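You operate a simulated robot arm through the tools that you are given. There is no shell and no other tool. Be economical: measure what you need, move in short steps, check, and stop when the job is done.

You are at the controls of a simulated robot arm. One attempt, no reset.

JOB
Put the gold sight ring from the green top on top of the nozzle there.

The check looks at the end state, three seconds after you hand in, the way a careful person would. Anything else that was tipped, shoved, dropped, spilled or broken makes it a failure.

ROBOT AND FRAMES
A 7-joint arm with a two-finger parallel gripper, fixed in place. Base frame: the origin is at the foot of the arm, x ahead of it, y to its left, z up; the work surface is at about z = 0. Lengths are in cm, angles in degrees, forces in N, time in s.
With the tool pointing down near the work surface it reaches from about 24 to 62 cm from the base axis. Its first joint turns from -66.0 to 66.0 degrees. Payload 2.6 kg.
The tool frame sits at the grasp point between the pads (the TCP): z along the fingers, y along the line on which they close. The tips reach 3 cm beyond it. The gripper opens to 9.4 cm. The fingers are 2.8 cm wide and 1 cm thick; the gripper's body (5 by 9.6 cm) begins 5.5 cm behind the TCP.
Orientation is that of the tool frame in the base frame, as a unit quaternion [x, y, z, w]. With the fingers straight down and closing along the base's y, the tool's x points along the base's -x, its y along +y and its z along -z.

CONTROLS
- The arm moves only by the tool servo_tool. Its argument "plan" is text: rows parted by semicolons, each of 5 numbers parted by spaces: the shift along the tool's x, y, z in cm, then the turn about the tool's z in degrees, then the opening, from 0 (shut) to 1 (fully open). In form: tx ty tz spin jaw; .... A call has 1 to 12 rows; each row shifts and turns the commanded pose from where the row before left it, along the tool's axes as they then stand. A row lasts 0.2 s, in which the tool goes at most 5 cm and 8.6 degrees; a call with a longer step from one row to the next is refused whole, and so is a gripper value outside its range. A pose out of reach is approached as far as the arm can. The call stops where the force on the tool passes 40 N (or 10 N more than at its start, if that is more) or the arm is blocked; 0.2 s more then pass. Each finger travels about 7.2 cm/s and halts on what it meets, pressing with about 35 N; the grip force reading is that of the motor and also rises with nothing between the fingers. The clock runs only during rows and for 0.2 s after the last one: add rows that do not move to give the fingers time. The reply holds the time, the measured pose of the TCP, the force on the tool along the base axes, the opening and the grip force, in the units named above and with some noise.
- Cameras (640 x 400 px; columns grow to the right, rows downward): "scene" is fixed at [3.61, 44.24, 58.07]; the picture's right is [-0.60, -0.80, 0.00], its down [-0.45, 0.34, -0.82] and it looks along [0.66, -0.50, -0.57] (base axes); focal length 350 px, centre (320, 200). "wrist" rides on the gripper at [7.6, 1.4, -10.2] in the tool frame; the picture's right is [-0.18, 0.98, 0.00], its down [-0.75, -0.14, -0.64] and it looks along [-0.63, -0.12, 0.77] (tool axes); focal length 243 px, centre (320, 200).
- get_image(camera): a new picture of that camera. No time passes.
- probe_pixels(camera, pixels): there is no depth. For up to 12 entries [column, row, z] of the newest picture of that camera ("zoom" is the newest enlarged one), the place [x, y] in the base frame at which the ray of that pixel passes the height z, good to about 0.2 cm, but the place of the scene camera against the robot may be out by one fixed shift of up to 2.5 cm in any direction. No time passes.
- inspect(camera, box): a new picture of the part [left, top, right, bottom] of that camera's present view, enlarged. No time passes.
- job_done(): hands the job in; it is judged then, once.

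Go step by step. Measure first, check grasps and placings, and put right what went wrong. The budget is 60 turns and 26 pictures, counting those below and the enlarged ones. Unless the task says otherwise, let go and move clear before handing in, and close with one line.

The tools are called after ">>>" as a command line: name --argument value ..., lists and objects as JSON in quotes. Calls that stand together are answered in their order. servo_tool: Moves the arm, as the interface text tells. Its arguments: {"type":"object","properties":{"plan":{"type":"string"}},"required":["plan"]} The other tools are called the same way: get_image (camera) takes a picture; probe_pixels (camera, pixels) gives the place at which the rays of pixels pass given heights; inspect (camera, box) takes an enlarged picture of a part of a camera's view; job_done () hands the job in.

At the start:

```text
t: 0.0
position: [34.15, 16.91, 33.22]
tcp_rot: [0.0, 1.0, 0.0, 0.0]
wrist_force: [0.0, -0.7, -0.2]
gripper_width: 9.4
finger_force: 0.0
```

scene: 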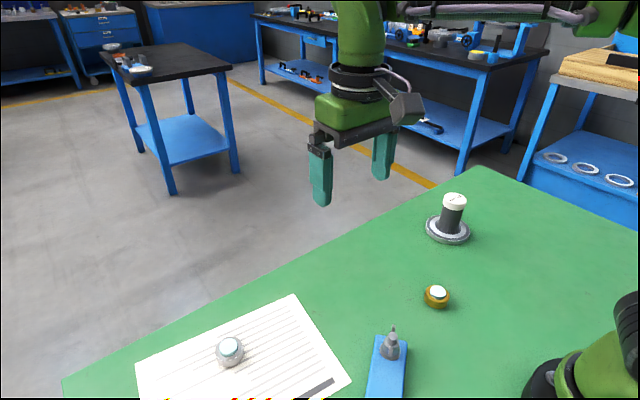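
wrist: 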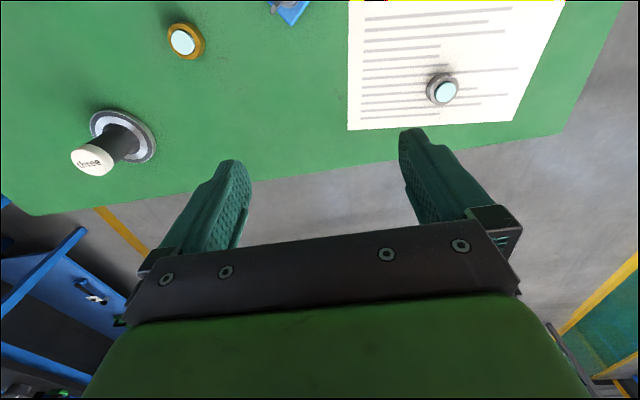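

The gold ring seems to be at scene (437,296), with a flanged stub at (450,220). I'll enlarge both, and the blue object, to identify the nozzle.

>>> inspect --camera "scene" --box '[340, 180, 500, 400]'

>>> inspect --camera "wrist" --box '[40, 0, 320, 190]'

```text
1.82 times, centred on (420, 290) of scene
```

zoom: 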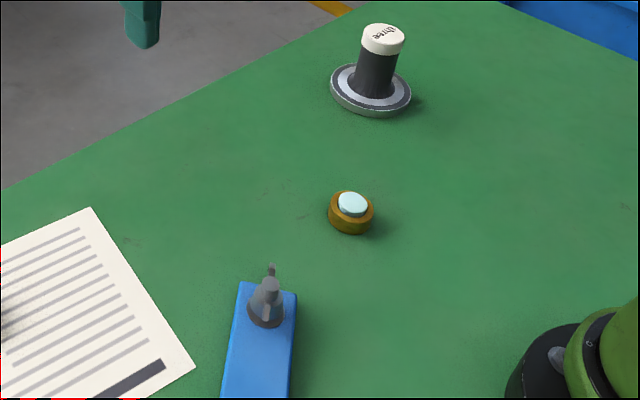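

```text
2.11 times, centred on (180, 95) of wrist
```

zoom: 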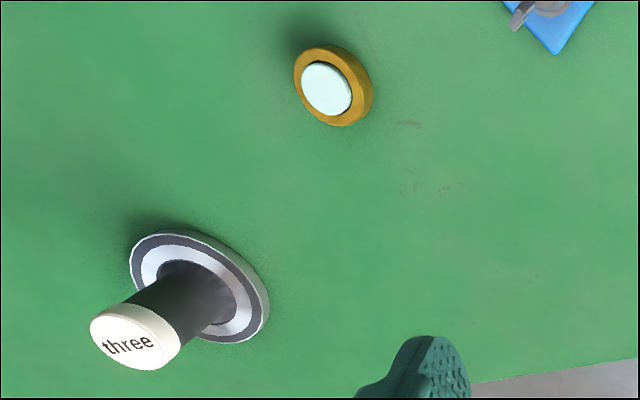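

The stub's cap reads "three" and the blue object with the grey tip is unclear. I'll locate them, then get a better view of the blue object.

>>> probe_pixels --camera "wrist" --pixels '[[185, 41, 1.5], [185, 41, 0], [122, 137, 0.5], [92, 160, 8], [92, 160, 6], [290, 10, 3], [442, 90, 1.5]]'

>>> inspect --camera "scene" --box '[350, 315, 430, 400]'

```text
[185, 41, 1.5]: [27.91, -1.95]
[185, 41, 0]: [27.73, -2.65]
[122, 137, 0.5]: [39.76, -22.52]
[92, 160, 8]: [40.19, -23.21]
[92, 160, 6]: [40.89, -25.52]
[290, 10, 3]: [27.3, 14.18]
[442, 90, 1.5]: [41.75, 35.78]
```

```text
4.71 times, centred on (390, 358) of scene
```

zoom: 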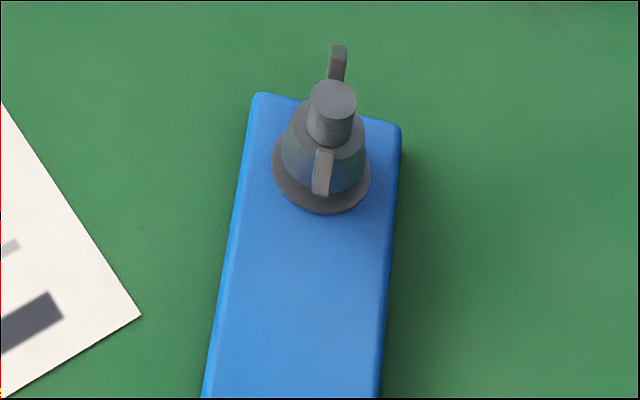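

The blue object carries a grey conical tip with wings, and its other end is out of frame. I'll pull the tool back and up to view the whole table before deciding.

>>> servo_tool --plan "2 -2 -2 0 1; 2 -2 -2 0 1; 2 -2 -2 0 1; 2 -2 -2 0 1; 0 0 0 0 1"

>>> get_image --camera "wrist"

>>> get_image --camera "scene"

```text
t: 1.2
position: [26.33, 8.75, 41.43]
tcp_rot: [0.001, 1.0, 0.0, 0.0]
wrist_force: [-0.5, 0.5, 0.3]
gripper_width: 9.38
finger_force: 0.1
```

```text
20 pictures are left
```

wrist: 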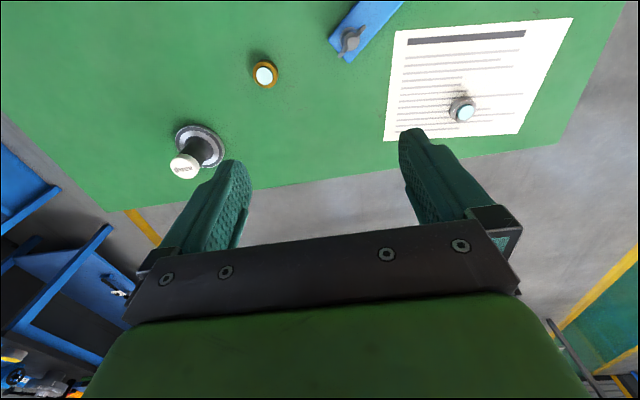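

```text
19 pictures are left
```

scene: 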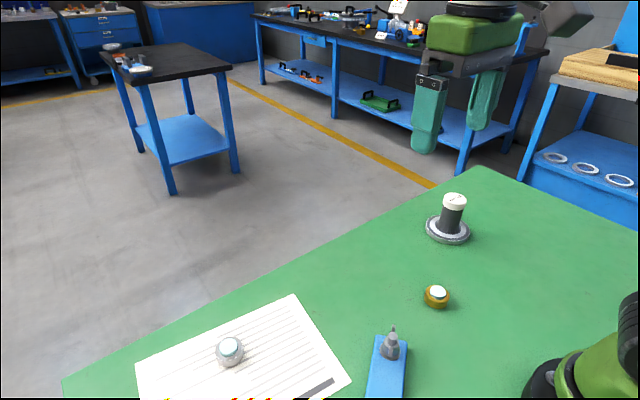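

The blue bar still leaves frame at the top of the wrist view (380,0). I'll retract a little more to see all of it.

>>> servo_tool --plan "2.5 1 0 0 1; 2.5 1 0 0 1; 2.5 1 0 0 1; 2.5 1 0 0 1; 0 0 0 0 1"

>>> inspect --camera "wrist" --box '[160, 0, 480, 200]'

```text
t: 2.4
position: [16.18, 12.88, 41.27]
tcp_rot: [0.0, 1.0, -0.001, 0.0]
wrist_force: [-0.3, 1.1, 0.1]
gripper_width: 9.41
finger_force: 0.1
```

```text
2.00 times, centred on (320, 100) of wrist
```

zoom: 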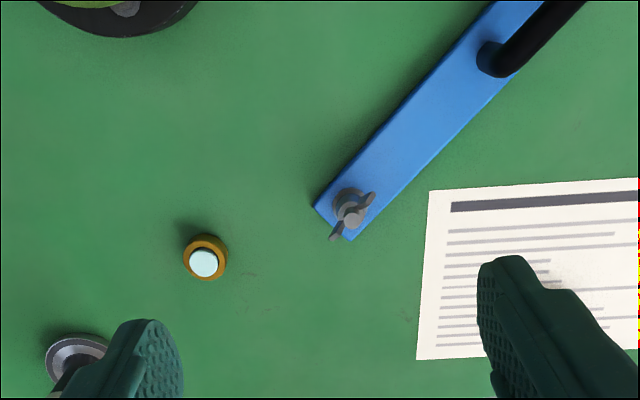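

The blue item is a bar with a black handle and a wing nut, so the nozzle is the flanged "three" stub. Now I'll measure the ring, which spans zoom (182–228, 233–281).

>>> probe_pixels --camera "zoom" --pixels '[[182, 258, 1], [228, 260, 1], [205, 234, 1], [205, 281, 0], [204, 263, 2], [205, 257, 1]]'

>>> probe_pixels --camera "scene" --pixels '[[424, 298, 1], [450, 298, 1], [437, 292, 2], [455, 201, 7], [455, 201, 8], [448, 233, 0.5], [442, 203, 7], [467, 203, 7]]'

```text
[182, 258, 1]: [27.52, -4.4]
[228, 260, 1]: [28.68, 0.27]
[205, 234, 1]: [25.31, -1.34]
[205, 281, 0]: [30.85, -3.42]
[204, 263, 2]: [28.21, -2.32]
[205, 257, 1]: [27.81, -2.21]
```

```text
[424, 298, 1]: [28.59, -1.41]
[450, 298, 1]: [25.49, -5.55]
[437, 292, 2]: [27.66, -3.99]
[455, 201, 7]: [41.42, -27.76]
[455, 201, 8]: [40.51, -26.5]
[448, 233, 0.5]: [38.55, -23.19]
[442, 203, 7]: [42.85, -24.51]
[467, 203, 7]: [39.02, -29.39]
```

The ring is about 4.8 cm across, centred near (28.0, -2.2). I'll move above it at z≈14 and look closer.

>>> servo_tool --plan "-1.18 -1.51 2.7 0 1; -1.18 -1.51 2.7 0 1; -1.18 -1.51 2.7 0 1; -1.18 -1.51 2.7 0 1; -1.18 -1.51 2.7 0 1; -1.18 -1.51 2.7 0 1; -1.18 -1.51 2.7 0 1; -1.18 -1.51 2.7 0 1; -1.18 -1.51 2.7 0 1; -1.18 -1.51 2.7 0 1; 0 0 0 0 1"

>>> get_image --camera "wrist"

```text
t: 4.8
position: [28.21, -2.26, 14.38]
tcp_rot: [0.001, 1.0, 0.0, 0.0]
wrist_force: [-0.1, -0.1, -0.3]
gripper_width: 9.4
finger_force: 0.1
```

```text
17 pictures are left
```

wrist: 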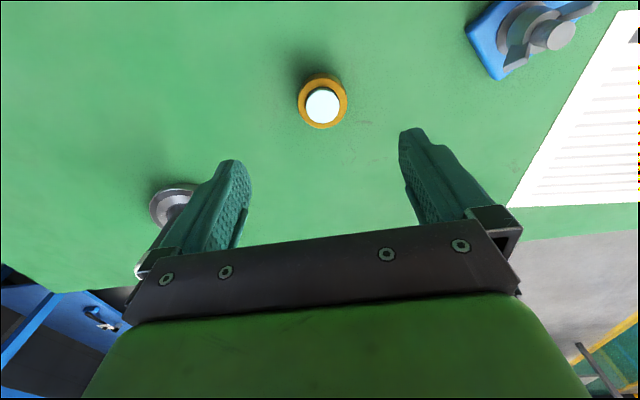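

The ring is at wrist (323,101). I'll probe it closely.

>>> probe_pixels --camera "wrist" --pixels '[[298, 99, 1], [348, 99, 1], [323, 74, 1], [324, 128, 0], [323, 105, 2], [307, 105, 2], [340, 105, 2]]'

>>> inspect --camera "wrist" --box '[275, 60, 375, 140]'

>>> inspect --camera "scene" --box '[397, 180, 497, 320]'

```text
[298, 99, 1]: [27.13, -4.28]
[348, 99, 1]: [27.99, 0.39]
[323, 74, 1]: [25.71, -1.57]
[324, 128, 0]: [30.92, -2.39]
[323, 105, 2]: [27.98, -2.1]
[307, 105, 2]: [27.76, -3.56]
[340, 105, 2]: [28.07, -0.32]
```

```text
5.00 times, centred on (325, 100) of wrist
```

zoom: 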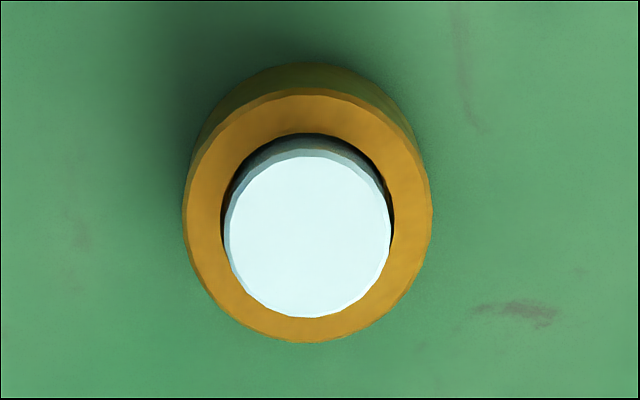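

```text
2.86 times, centred on (447, 250) of scene
```

zoom: 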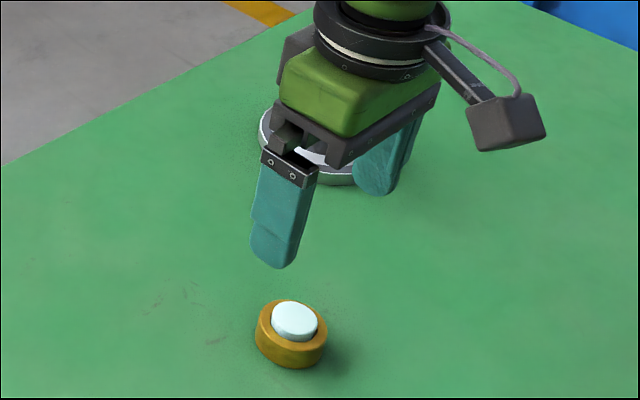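

The ring is about 4.6 cm across, centred at (27.85,-2.15), with a glass disc standing inside it. I'll descend to TCP z≈3.5 and close.

>>> servo_tool --plan "0.3 0.1 2.5 0 1; 0 0 2.5 0 1; 0 0 2.5 0 1; 0 0 2 0 1; 0 0 1.4 0 1; 0 0 0 0 1"

>>> get_image --camera "wrist"

```text
t: 6.2
position: [27.83, -1.99, 3.42]
tcp_rot: [0.0, 1.0, 0.0, 0.001]
wrist_force: [-0.4, -0.6, -0.6]
gripper_width: 9.38
finger_force: 0.1
```

```text
14 pictures are left
```

wrist: 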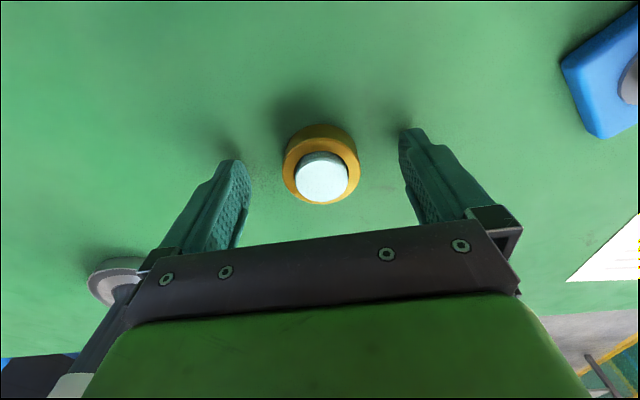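

The ring sits between the fingers at (321,165). One probe to confirm centering before I close.

>>> probe_pixels --camera "wrist" --pixels '[[283, 170, 2], [359, 168, 2], [321, 204, 2], [321, 138, 2], [322, 176, 3], [322, 203, 0], [320, 125, 0]]'

```text
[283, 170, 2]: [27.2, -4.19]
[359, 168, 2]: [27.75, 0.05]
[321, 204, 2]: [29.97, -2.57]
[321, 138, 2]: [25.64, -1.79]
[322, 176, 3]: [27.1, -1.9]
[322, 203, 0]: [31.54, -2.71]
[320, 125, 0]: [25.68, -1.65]
```

The ring centre is about (27.7,-2.1), matching the TCP. I'll close the gripper.

>>> servo_tool --plan "0 0 0 0 0.7; 0 0 0 0 0.5; 0 0 0 0 0.3; 0 0 0 0 0.3; 0 0 0 0 0.3"

```text
t: 7.4
position: [27.69, -2.05, 3.4]
tcp_rot: [0.0, 1.0, 0.0, 0.0]
wrist_force: [0.1, 0.6, 0.5]
gripper_width: 4.45
finger_force: 35.2
```

The jaws stopped at 4.45 cm with a firm 35 N grip. I'll lift straight up a bit and see whether the glass comes along.

>>> servo_tool --plan "0 0 -1 0 0.3; 0 0 -1 0 0.3; 0 0 -2 0 0.3; 0 0 -2 0 0.3; 0 0 0 0 0.3"

>>> get_image --camera "wrist"

>>> inspect --camera "scene" --box '[397, 200, 497, 330]'

```text
t: 8.6
position: [27.72, -2.07, 9.43]
tcp_rot: [-0.001, 1.0, 0.0, -0.001]
wrist_force: [-0.7, 0.1, -1.9]
gripper_width: 4.42
finger_force: 35.4
```

```text
13 pictures are left
```

wrist: 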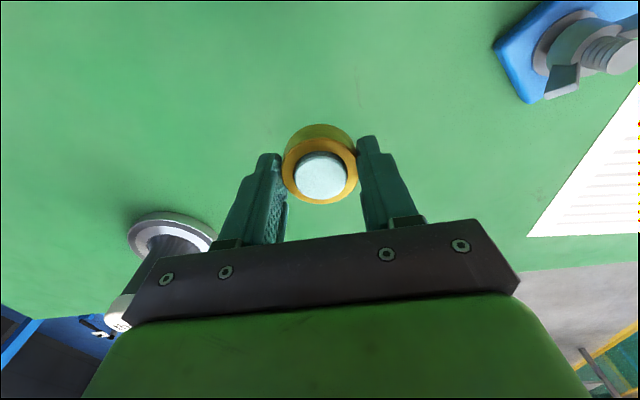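

```text
3.08 times, centred on (447, 265) of scene
```

zoom: 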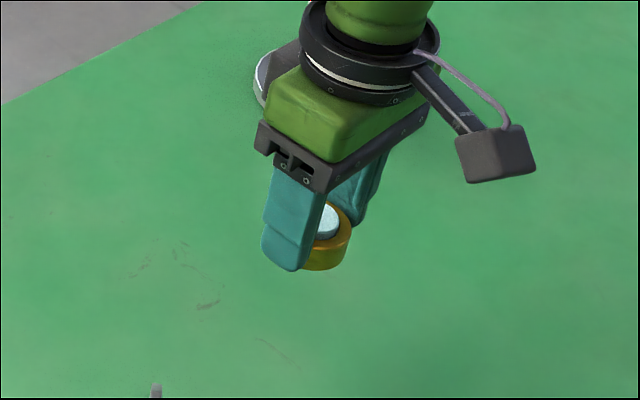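

Ring and glass lifted together as one piece. I'll rise and move above the nozzle, near (39.8,-22.8), at z≈24.

>>> servo_tool --plan "0 0 -4 0 0.3; 0 0 -4 0 0.3; -1.5 -2.6 -3.3 0 0.3; -1.5 -2.6 -3.3 0 0.3; -1.5 -2.6 0 0 0.3; -1.5 -2.6 0 0 0.3; -1.5 -2.6 0 0 0.3; -1.5 -2.6 0 0 0.3; -1.5 -2.6 0 0 0.3; -1.5 -2.6 0 0 0.3; 0 0 0 0 0.3"

>>> get_image --camera "wrist"

```text
t: 11.0
position: [39.95, -22.85, 23.99]
tcp_rot: [0.0, 1.0, 0.0, 0.001]
wrist_force: [0.1, -0.5, -1.6]
gripper_width: 4.47
finger_force: 35.0
```

```text
11 pictures are left
```

wrist: 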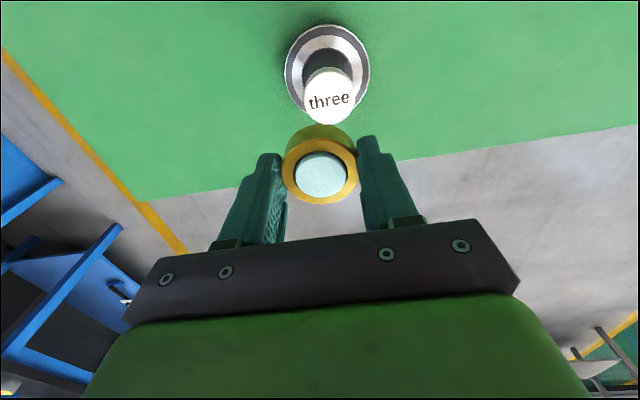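

The cap face centre is at about (329,99) and the flange at (327,71). I'll probe to find the axis and height.

>>> probe_pixels --camera "wrist" --pixels '[[285, 70, 0.5], [370, 70, 0.5], [327, 24, 0.5], [327, 70, 0.8], [329, 99, 6], [329, 99, 7], [329, 99, 8], [329, 99, 9], [303, 99, 8], [355, 99, 8]]'

>>> inspect --camera "wrist" --box '[264, 15, 392, 95]'

```text
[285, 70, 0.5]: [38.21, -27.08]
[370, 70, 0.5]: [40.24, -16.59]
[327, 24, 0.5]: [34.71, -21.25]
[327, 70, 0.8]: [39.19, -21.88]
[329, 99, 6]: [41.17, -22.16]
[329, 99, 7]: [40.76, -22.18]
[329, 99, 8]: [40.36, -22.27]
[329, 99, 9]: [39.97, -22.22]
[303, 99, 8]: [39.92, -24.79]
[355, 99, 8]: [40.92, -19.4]
```

```text
5.00 times, centred on (328, 55) of wrist
```

zoom: 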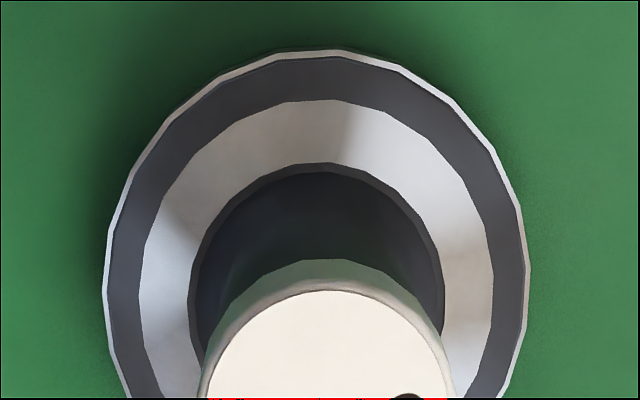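

The cap's axis is at about (40.0,-22.15), its top near z≈9 and its diameter about 5. I'll align and descend to just above it.

>>> servo_tool --plan "0 0.65 1 0 0.3; 0 0 2 0 0.3; 0 0 2 0 0.3; 0 0 2 0 0.3; 0 0 1.5 0 0.3; 0 0 0 0 0.3"

>>> get_image --camera "wrist"

>>> inspect --camera "scene" --box '[400, 140, 500, 260]'

```text
t: 12.4
position: [39.81, -22.44, 15.49]
tcp_rot: [0.0, 1.0, 0.0, 0.0]
wrist_force: [0.1, -0.3, -1.5]
gripper_width: 4.47
finger_force: 34.8
```

```text
9 pictures are left
```

wrist: 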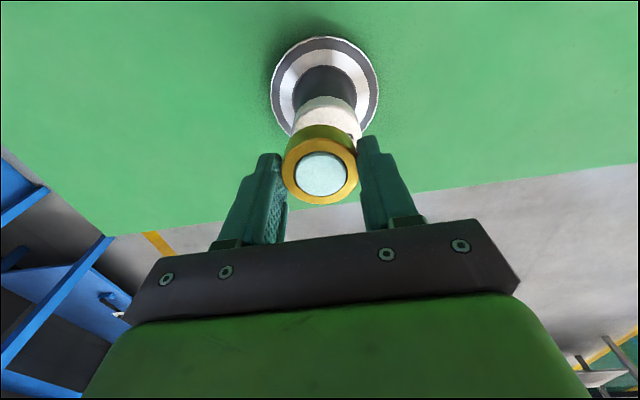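

```text
3.33 times, centred on (450, 200) of scene
```

zoom: 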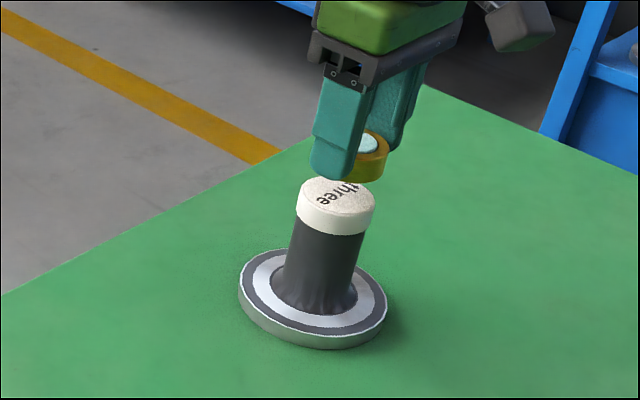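

The ring is a few centimetres above the cap, and in the scene view it looks slightly toward -y. I'll enlarge the wrist view to refine.

>>> inspect --camera "wrist" --box '[256, 30, 400, 210]'

```text
2.22 times, centred on (328, 120) of wrist
```

zoom: 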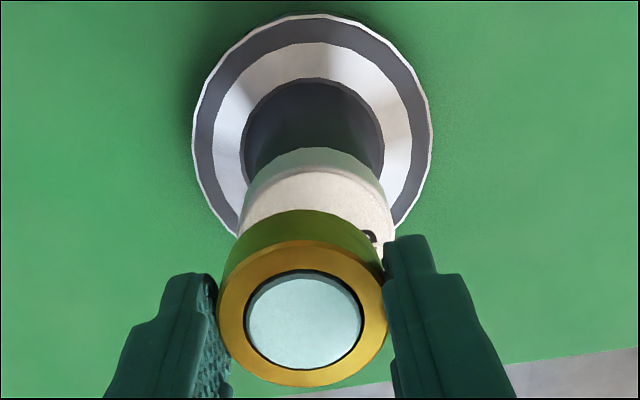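

>>> probe_pixels --camera "zoom" --pixels '[[238, 235, 9], [396, 230, 9], [313, 168, 9], [192, 135, 1], [433, 135, 1], [310, 14, 1], [222, 262, 12], [384, 270, 12], [302, 210, 12]]'

```text
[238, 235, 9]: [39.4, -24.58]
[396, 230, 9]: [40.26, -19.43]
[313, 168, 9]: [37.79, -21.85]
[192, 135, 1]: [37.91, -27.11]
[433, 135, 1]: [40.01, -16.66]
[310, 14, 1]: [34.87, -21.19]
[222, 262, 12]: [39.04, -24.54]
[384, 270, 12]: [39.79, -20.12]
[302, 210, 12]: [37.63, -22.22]
```

The cap centre is about (40.15,-22.0) and the ring is at (39.85,-22.33). I'll shift +0.3 in x and y and go down to just short of contact.

>>> servo_tool --plan "-0.3 0.3 0.5 0 0.3; 0 0 0.8 0 0.3; 0 0 0.8 0 0.3; 0 0 0.3 0 0.3; 0 0 0 0 0.3"

>>> inspect --camera "scene" --box '[415, 165, 485, 225]'

```text
t: 13.6
position: [40.15, -21.98, 13.34]
tcp_rot: [0.0, 1.0, -0.001, 0.001]
wrist_force: [-6.3, 2.3, 20.5]
gripper_width: 4.48
finger_force: 35.1
```

```text
6.67 times, centred on (450, 195) of scene
```

zoom: 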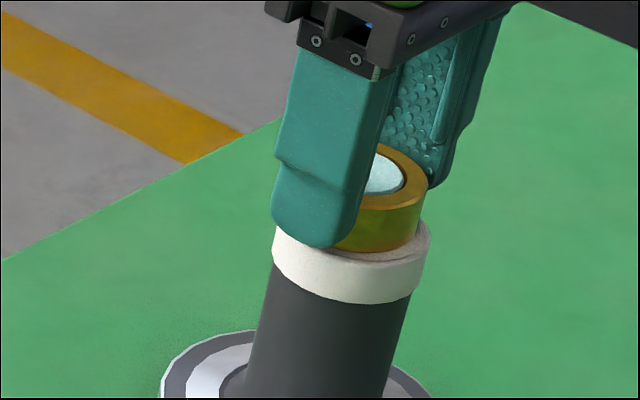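

The ring is already in contact (20 N), so the cap top is near z≈9.8. From the gaps, the ring sits slightly too far +x. I'll lift a little, shift -0.2 in x, and set down gently.

>>> servo_tool --plan "0 0 -0.7 0 0.3; 0.2 0.05 0 0 0.3; 0 0 0.2 0 0.3; 0 0 0.15 0 0.3; 0 0 0.08 0 0.3; 0 0 0 0 0.3"

>>> inspect --camera "scene" --box '[415, 165, 485, 225]'

```text
t: 15.0
position: [39.7, -21.9, 13.34]
tcp_rot: [-0.001, 1.0, 0.001, 0.0]
wrist_force: [0.0, -0.5, -1.3]
gripper_width: 4.46
finger_force: 35.1
```

```text
6.67 times, centred on (450, 195) of scene
```

zoom: 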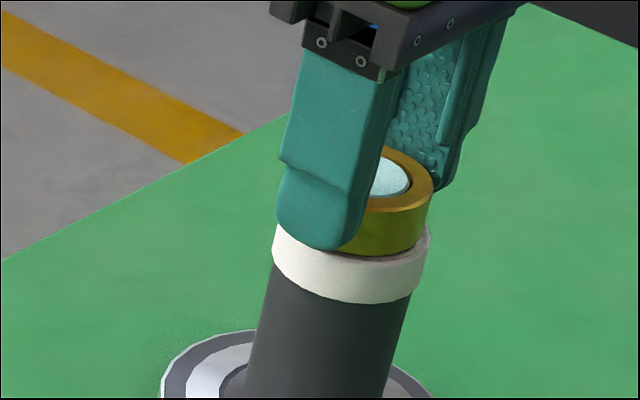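

The ring is just clear of contact now (no force), with its right edge close to the cap's. I'll nudge +0.2 in y and +0.08 in x, then lower in tiny steps.

>>> servo_tool --plan "-0.08 0.2 0 0 0.3; 0 0 0 0 0.3; 0 0 0.05 0 0.3; 0 0 0.05 0 0.3; 0 0 0 0 0.3"

>>> inspect --camera "scene" --box '[415, 165, 485, 225]'

```text
t: 16.2
position: [39.9, -21.64, 13.42]
tcp_rot: [-0.001, 1.0, 0.0, 0.0]
wrist_force: [0.0, 0.0, 0.5]
gripper_width: 4.44
finger_force: 34.7
```

```text
6.67 times, centred on (450, 195) of scene
```

zoom: 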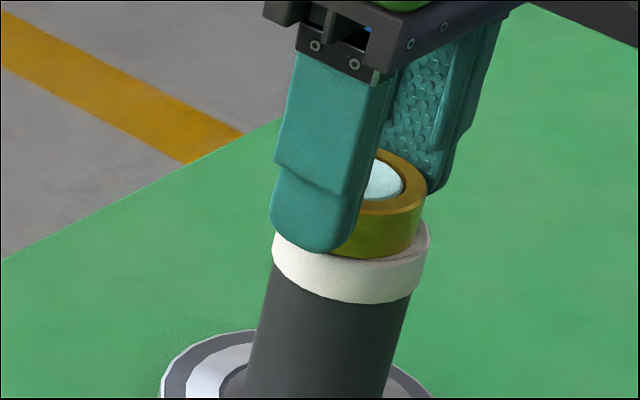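

The ring now rests on the cap (light contact, about 2 N over its hanging weight) and is well centred. I'll open gradually.

>>> servo_tool --plan "0 0 0 0 0.5; 0 0 0 0 0.55; 0 0 0 0 0.7; 0 0 0 0 0.85; 0 0 0 0 1; 0 0 0 0 1"

>>> inspect --camera "scene" --box '[415, 165, 485, 225]'

```text
t: 17.6
position: [39.95, -21.71, 13.28]
tcp_rot: [-0.001, 1.0, 0.0, -0.001]
wrist_force: [-0.6, -0.2, 0.1]
gripper_width: 9.42
finger_force: 0.1
```

```text
6.67 times, centred on (450, 195) of scene
```

zoom: 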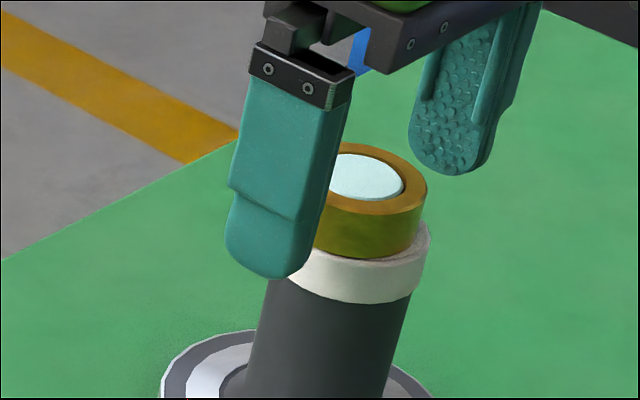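

The ring is seated on the cap and the fingers are clear of it. I'll lift straight up, back off and take a final look.

>>> servo_tool --plan "0 0 -1 0 1; 0 0 -3 0 1; 0 0 -4 0 1; 0 0 -4 0 1; 2 3 -2 0 1; 2 3 0 0 1; 2 3 0 0 1; 0 0 0 0 1"

>>> inspect --camera "scene" --box '[400, 150, 500, 260]'

```text
t: 19.4
position: [34.04, -12.69, 27.3]
tcp_rot: [0.0, 1.0, 0.0, 0.001]
wrist_force: [-0.3, -0.2, 0.0]
gripper_width: 9.42
finger_force: 0.2
```

```text
3.64 times, centred on (450, 205) of scene
```

zoom: 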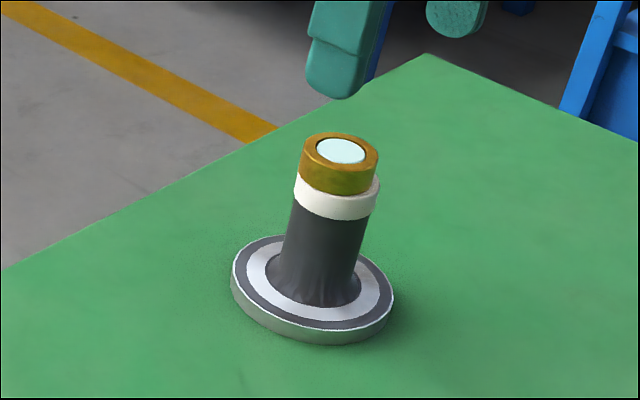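

The ring sits flat on the nozzle, zoom (340,165), and is reasonably centred. The arm is clear, so I'm handing in.

>>> job_done

```text
The job is handed in.
```

The gold sight ring, with its glass, is resting flat on top of the flanged "three" nozzle; I took that stub to be the nozzle, and the arm touched nothing else.
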